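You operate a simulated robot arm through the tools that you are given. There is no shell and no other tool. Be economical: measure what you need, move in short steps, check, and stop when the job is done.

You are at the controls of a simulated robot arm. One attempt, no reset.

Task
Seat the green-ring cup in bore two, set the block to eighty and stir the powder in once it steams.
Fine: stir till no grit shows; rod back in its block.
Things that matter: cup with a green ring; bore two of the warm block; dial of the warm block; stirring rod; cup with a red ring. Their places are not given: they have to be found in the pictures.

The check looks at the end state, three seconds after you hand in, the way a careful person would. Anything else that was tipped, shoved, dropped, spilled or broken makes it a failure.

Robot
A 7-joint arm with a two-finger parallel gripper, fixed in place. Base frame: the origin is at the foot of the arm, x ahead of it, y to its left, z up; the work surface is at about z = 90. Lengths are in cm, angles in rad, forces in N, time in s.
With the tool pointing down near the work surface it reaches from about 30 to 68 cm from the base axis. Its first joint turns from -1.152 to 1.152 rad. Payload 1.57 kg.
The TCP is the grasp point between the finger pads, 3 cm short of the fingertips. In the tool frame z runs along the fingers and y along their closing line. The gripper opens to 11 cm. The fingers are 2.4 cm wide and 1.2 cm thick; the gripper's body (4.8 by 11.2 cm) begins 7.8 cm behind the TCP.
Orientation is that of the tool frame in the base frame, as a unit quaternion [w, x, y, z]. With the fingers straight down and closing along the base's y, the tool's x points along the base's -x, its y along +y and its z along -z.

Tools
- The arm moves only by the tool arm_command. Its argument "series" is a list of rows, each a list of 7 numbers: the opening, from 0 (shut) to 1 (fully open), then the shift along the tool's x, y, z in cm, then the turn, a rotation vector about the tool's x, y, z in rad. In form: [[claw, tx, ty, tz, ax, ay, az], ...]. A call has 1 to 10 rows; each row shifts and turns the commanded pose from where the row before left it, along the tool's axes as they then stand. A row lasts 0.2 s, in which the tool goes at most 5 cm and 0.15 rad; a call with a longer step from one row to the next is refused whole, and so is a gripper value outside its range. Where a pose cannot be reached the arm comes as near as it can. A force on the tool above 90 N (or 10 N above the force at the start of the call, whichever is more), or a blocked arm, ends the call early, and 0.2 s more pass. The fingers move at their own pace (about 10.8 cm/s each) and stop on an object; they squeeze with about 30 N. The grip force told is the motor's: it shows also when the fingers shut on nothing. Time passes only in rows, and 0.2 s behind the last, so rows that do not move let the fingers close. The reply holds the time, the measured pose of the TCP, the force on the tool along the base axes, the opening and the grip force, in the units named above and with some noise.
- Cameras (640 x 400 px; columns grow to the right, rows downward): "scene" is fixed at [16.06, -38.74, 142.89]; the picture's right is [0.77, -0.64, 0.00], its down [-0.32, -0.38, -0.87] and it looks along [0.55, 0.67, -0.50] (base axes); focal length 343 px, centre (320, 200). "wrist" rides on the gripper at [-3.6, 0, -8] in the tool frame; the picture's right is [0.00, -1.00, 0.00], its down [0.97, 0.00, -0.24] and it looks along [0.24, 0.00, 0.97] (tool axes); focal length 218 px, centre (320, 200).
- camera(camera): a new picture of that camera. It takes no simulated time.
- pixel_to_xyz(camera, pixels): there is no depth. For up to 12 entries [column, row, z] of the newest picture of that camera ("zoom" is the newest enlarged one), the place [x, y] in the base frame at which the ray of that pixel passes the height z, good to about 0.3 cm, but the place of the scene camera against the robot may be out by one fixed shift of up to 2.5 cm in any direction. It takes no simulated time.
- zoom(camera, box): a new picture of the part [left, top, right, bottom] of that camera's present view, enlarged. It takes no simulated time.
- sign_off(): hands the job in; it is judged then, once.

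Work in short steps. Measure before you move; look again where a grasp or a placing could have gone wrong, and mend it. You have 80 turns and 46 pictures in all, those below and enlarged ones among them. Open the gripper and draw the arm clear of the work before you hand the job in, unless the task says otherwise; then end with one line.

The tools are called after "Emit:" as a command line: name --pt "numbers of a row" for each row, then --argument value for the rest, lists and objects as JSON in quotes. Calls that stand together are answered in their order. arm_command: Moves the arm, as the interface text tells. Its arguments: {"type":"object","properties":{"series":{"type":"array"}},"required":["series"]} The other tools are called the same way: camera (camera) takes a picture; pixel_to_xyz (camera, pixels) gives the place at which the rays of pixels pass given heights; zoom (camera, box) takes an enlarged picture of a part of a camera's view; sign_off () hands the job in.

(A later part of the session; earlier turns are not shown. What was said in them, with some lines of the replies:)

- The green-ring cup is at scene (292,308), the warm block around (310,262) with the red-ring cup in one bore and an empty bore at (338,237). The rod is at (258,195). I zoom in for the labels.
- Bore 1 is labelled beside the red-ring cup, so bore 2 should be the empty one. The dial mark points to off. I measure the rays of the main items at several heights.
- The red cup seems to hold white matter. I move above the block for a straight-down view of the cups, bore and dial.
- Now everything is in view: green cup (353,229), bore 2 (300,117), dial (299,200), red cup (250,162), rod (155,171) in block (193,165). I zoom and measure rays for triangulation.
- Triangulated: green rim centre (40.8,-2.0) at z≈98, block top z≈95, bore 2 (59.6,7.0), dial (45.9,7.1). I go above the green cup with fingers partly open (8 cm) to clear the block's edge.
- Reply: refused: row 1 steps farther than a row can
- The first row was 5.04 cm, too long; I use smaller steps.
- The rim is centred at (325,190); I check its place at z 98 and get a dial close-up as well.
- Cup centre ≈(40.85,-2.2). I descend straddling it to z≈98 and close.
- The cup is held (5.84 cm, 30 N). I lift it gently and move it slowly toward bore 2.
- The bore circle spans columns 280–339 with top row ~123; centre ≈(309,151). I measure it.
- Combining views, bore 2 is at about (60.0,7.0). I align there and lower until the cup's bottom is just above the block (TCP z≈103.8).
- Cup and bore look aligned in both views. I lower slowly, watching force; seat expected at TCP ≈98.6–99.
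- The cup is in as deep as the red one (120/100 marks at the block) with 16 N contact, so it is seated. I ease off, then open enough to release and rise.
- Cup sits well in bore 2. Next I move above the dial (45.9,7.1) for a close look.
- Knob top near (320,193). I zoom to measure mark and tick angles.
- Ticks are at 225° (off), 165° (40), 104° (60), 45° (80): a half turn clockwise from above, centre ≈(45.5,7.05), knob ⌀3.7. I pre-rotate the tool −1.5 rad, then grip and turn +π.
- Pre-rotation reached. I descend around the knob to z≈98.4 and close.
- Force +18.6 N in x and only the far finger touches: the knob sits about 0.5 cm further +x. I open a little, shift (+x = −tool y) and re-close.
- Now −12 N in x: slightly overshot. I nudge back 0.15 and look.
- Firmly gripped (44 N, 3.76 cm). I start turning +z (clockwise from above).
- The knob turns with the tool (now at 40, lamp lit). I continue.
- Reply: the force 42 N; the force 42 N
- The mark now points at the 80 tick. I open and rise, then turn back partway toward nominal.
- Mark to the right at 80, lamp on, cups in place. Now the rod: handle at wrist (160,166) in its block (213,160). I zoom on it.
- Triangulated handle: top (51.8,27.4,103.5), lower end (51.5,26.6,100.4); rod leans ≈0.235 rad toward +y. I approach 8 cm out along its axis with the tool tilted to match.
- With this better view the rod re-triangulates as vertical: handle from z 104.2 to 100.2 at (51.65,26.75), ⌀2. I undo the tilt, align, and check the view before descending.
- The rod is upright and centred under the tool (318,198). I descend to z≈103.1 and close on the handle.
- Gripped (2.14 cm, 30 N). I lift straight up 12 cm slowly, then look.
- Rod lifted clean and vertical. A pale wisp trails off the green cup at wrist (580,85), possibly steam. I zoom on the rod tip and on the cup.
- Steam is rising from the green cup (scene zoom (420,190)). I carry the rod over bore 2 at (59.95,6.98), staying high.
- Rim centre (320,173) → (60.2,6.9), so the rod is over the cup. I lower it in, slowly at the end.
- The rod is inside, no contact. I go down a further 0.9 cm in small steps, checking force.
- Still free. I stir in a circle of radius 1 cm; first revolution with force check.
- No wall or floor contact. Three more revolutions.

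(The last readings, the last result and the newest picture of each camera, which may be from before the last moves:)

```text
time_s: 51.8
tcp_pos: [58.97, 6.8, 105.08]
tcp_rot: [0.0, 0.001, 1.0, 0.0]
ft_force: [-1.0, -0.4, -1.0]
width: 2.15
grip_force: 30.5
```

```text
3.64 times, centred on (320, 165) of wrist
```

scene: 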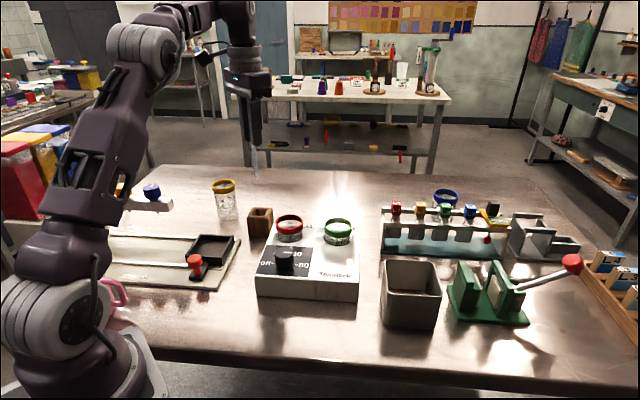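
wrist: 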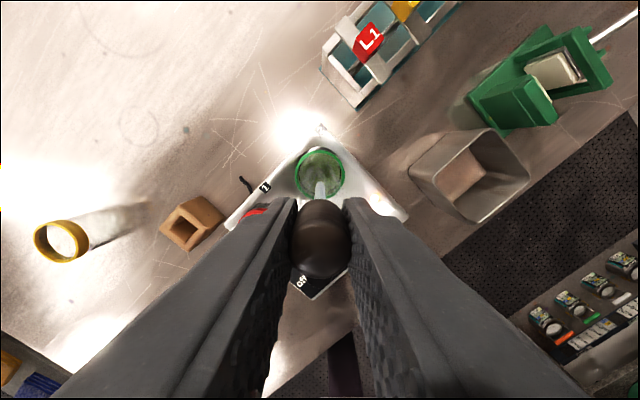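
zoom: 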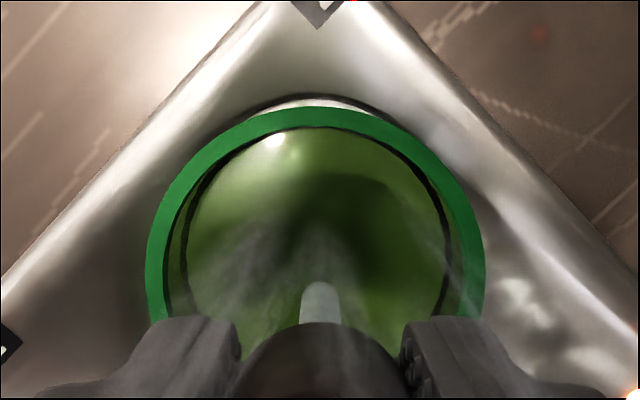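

The liquid looks smooth and green with steam; earlier it was speckled. A few more turns to be sure, ending centred.

Emit:
arm_command --pt "0.1 -0.293 0.707 0 0 0 0" --pt "0.1 -0.707 0.293 0 0 0 0" --pt "0.1 -0.707 -0.293 0 0 0 0" --pt "0.1 -0.293 -0.707 0 0 0 0" --pt "0.1 0.293 -0.707 0 0 0 0" --pt "0.1 0.707 -0.293 0 0 0 0" --pt "0.1 0.707 0.293 0 0 0 0" --pt "0.1 0.293 0.707 0 0 0 0"

Emit:
arm_command --pt "0.1 -0.293 0.707 0 0 0 0" --pt "0.1 -0.707 0.293 0 0 0 0" --pt "0.1 -0.707 -0.293 0 0 0 0" --pt "0.1 -0.293 -0.707 0 0 0 0" --pt "0.1 0.293 -0.707 0 0 0 0" --pt "0.1 0.707 -0.293 0 0 0 0" --pt "0.1 0.707 0.293 0 0 0 0" --pt "0.1 0.293 0.707 0 0 0 0"

Emit:
arm_command --pt "0.1 -1 0 0 0 0 0" --pt "0.1 0 0 0 0 0 0" --pt "0.1 0 0 -1 0 0 0" --pt "0.1 0 0 -2 0 0 0" --pt "0.1 0 0 -2 0 0 0" --pt "0.1 0 0 -2 0 0 0" --pt "0.1 0 0 -2 0 0 0" --pt "0.1 0 0 -2 0 0 0" --pt "0.1 0 0 -1.7 0 0 0" --pt "0.1 0 0 0 0 0 0"

Emit:
zoom --camera "wrist" --box '[270, 130, 370, 210]'

```text
time_s: 53.6
tcp_pos: [58.99, 6.79, 105.13]
tcp_rot: [0.0, 0.001, 1.0, 0.001]
ft_force: [0.1, 0.4, 0.2]
width: 2.15
grip_force: 30.3
```

```text
time_s: 55.4
tcp_pos: [58.99, 6.76, 105.12]
tcp_rot: [0.0, 0.0, 1.0, 0.0]
ft_force: [-0.3, 0.5, -0.2]
width: 2.14
grip_force: 30.5
```

```text
time_s: 57.6
tcp_pos: [59.94, 6.74, 117.64]
tcp_rot: [0.001, 0.0, 1.0, 0.0]
ft_force: [-0.9, 0.4, -1.3]
width: 2.12
grip_force: 29.8
```

```text
5.00 times, centred on (320, 170) of wrist
```

zoom: 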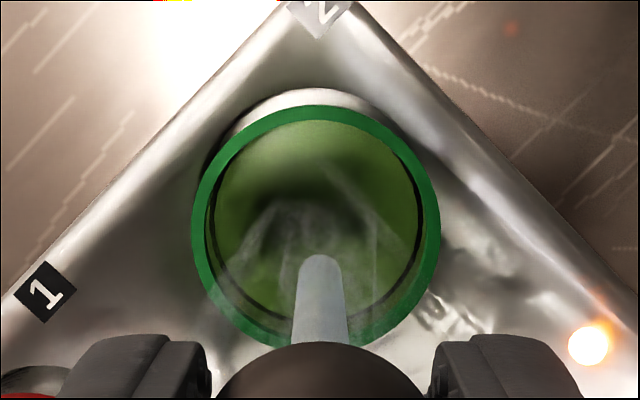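

Liquid looks uniform, no grit. I carry the rod back over its block at (51.6,26.85).

Emit:
arm_command --pt "0.1 0 0 0 0 0 0" --pt "0.1 0.4 1.0 0 0 0 0" --pt "0.1 1.0 2.4 0 0 0 0" --pt "0.1 1.2 2.9 0 0 0 0" --pt "0.1 1.25 3.0 0 0 0 0" --pt "0.1 1.25 3.0 0 0 0 0" --pt "0.1 1.25 3.0 0 0 0 0" --pt "0.1 1.1 2.6 0 0 0 0" --pt "0.1 0.7 1.7 0 0 0 0" --pt "0.1 0.19 0.5 0 0 0 0"

Emit:
arm_command --pt "0.1 0 0 0.5 0 0 0" --pt "0.1 0 0 0 0 0 0"

Emit:
zoom --camera "wrist" --box '[290, 150, 350, 210]'

```text
time_s: 59.8
tcp_pos: [51.77, 27.13, 117.67]
tcp_rot: [0.0, 0.0, 1.0, 0.0]
ft_force: [-0.9, -0.3, -0.2]
width: 2.15
grip_force: 30.2
```

```text
time_s: 60.4
tcp_pos: [51.68, 27.14, 117.25]
tcp_rot: [0.0, 0.0, 1.0, 0.0]
ft_force: [0.1, 0.5, -1.3]
width: 2.14
grip_force: 29.9
```

```text
6.67 times, centred on (320, 180) of wrist
```

zoom: 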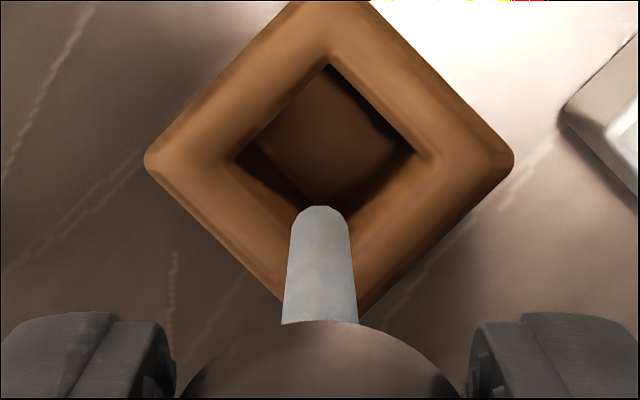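

Compared with the lift picture, the rod is ~0.22 cm too far +y. I correct that and lower to z≈103.2, slowly at the end.

Emit:
arm_command --pt "0.1 0 -0.23 0 0 0 0" --pt "0.1 0 0 2 0 0 0" --pt "0.1 0 0 2.3 0 0 0" --pt "0.1 0 0 2 0 0 0" --pt "0.1 0 0 2 0 0 0" --pt "0.1 0 0 2 0 0 0" --pt "0.1 0 0 1.7 0 0 0" --pt "0.1 0 0 1.2 0 0 0" --pt "0.1 0 0 0.7 0 0 0" --pt "0.1 0 0 0 0 0 0"

```text
time_s: 62.6
tcp_pos: [51.63, 26.84, 103.51]
tcp_rot: [0.001, 0.0, 1.0, 0.001]
ft_force: [-0.2, -0.5, -0.2]
width: 2.13
grip_force: 29.6
```

No contact yet at 103.5; I lower the last 0.35 cm to the original height, then look before releasing.

Emit:
arm_command --pt "0.1 0 0 0.2 0 0 0" --pt "0.1 0 0 0.2 0 0 0" --pt "0.1 0 0 0 0 0 0"

Emit:
zoom --camera "scene" --box '[200, 150, 380, 300]'

```text
time_s: 63.4
tcp_pos: [51.73, 26.68, 103.03]
tcp_rot: [0.001, 0.0, 1.0, -0.001]
ft_force: [-0.3, 0.6, 2.0]
width: 2.14
grip_force: 29.6
```

```text
2.67 times, centred on (290, 225) of scene
```

zoom: 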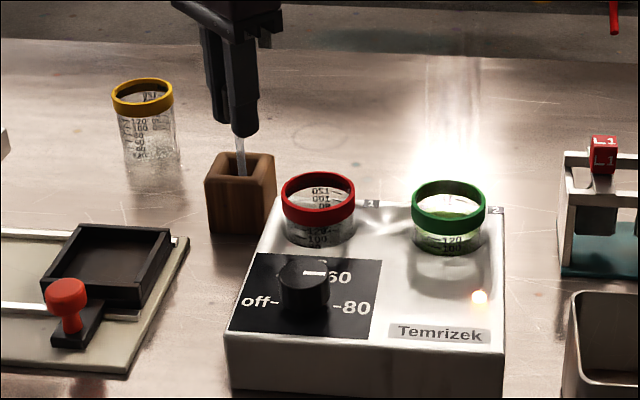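

The rod is in its hole at its original depth with light contact. I open and rise straight up, clear.

Emit:
arm_command --pt "0.3 0 0 0 0 0 0" --pt "0.5 0 0 0 0 0 0" --pt "0.5 0 0 0 0 0 0" --pt "0.5 0 0 -2 0 0 0" --pt "0.5 0 0 -4 0 0 0" --pt "0.5 0 0 -4.5 0 0 0" --pt "0.5 0 0 -4.5 0 0 0" --pt "0.5 4 0 -2 0 0 0" --pt "0.5 4 0 0 0 0 0" --pt "0.5 0 0 0 0 0 0"

Emit:
camera --camera "scene"

Emit:
camera --camera "wrist"

```text
time_s: 65.6
tcp_pos: [43.97, 26.81, 120.34]
tcp_rot: [0.0, 0.0, 1.0, 0.0]
ft_force: [-0.2, 0.5, 0.3]
width: 5.5
grip_force: 0.0
```

```text
3 pictures are left
```

scene: 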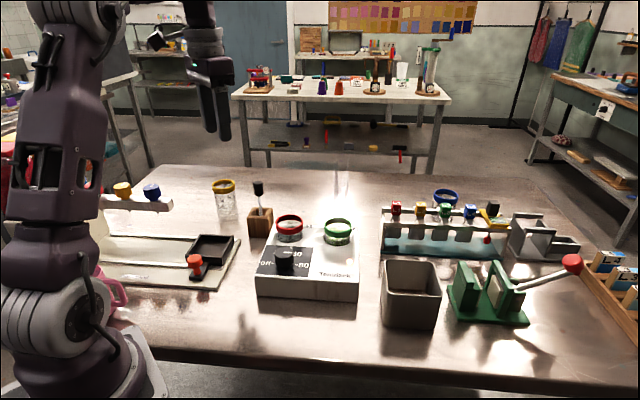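

```text
2 pictures are left
```

wrist: 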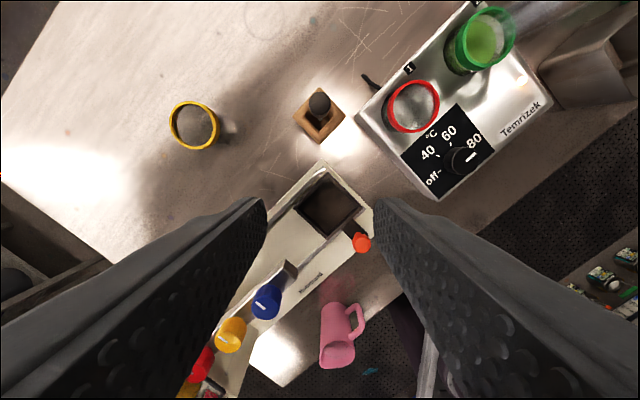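

The rod stands in its block, both cups are seated and the arm is clear. One last zoom checks the dial and the liquid.

Emit:
zoom --camera "wrist" --box '[400, 0, 540, 190]'

```text
2.11 times, centred on (470, 95) of wrist
```

zoom: 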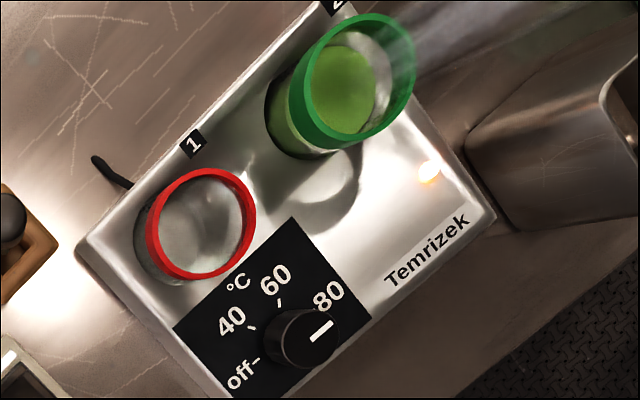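

The dial points to 80, the liquid is clear green without grit and steaming, and everything is in place. I hand in.

Emit:
sign_off

```text
The job is handed in.
```

The green-ring cup is seated in bore two and the dial is at 80. I stirred the powder in once the cup steamed, until no grit showed in the last picture, and the rod is back in its block.
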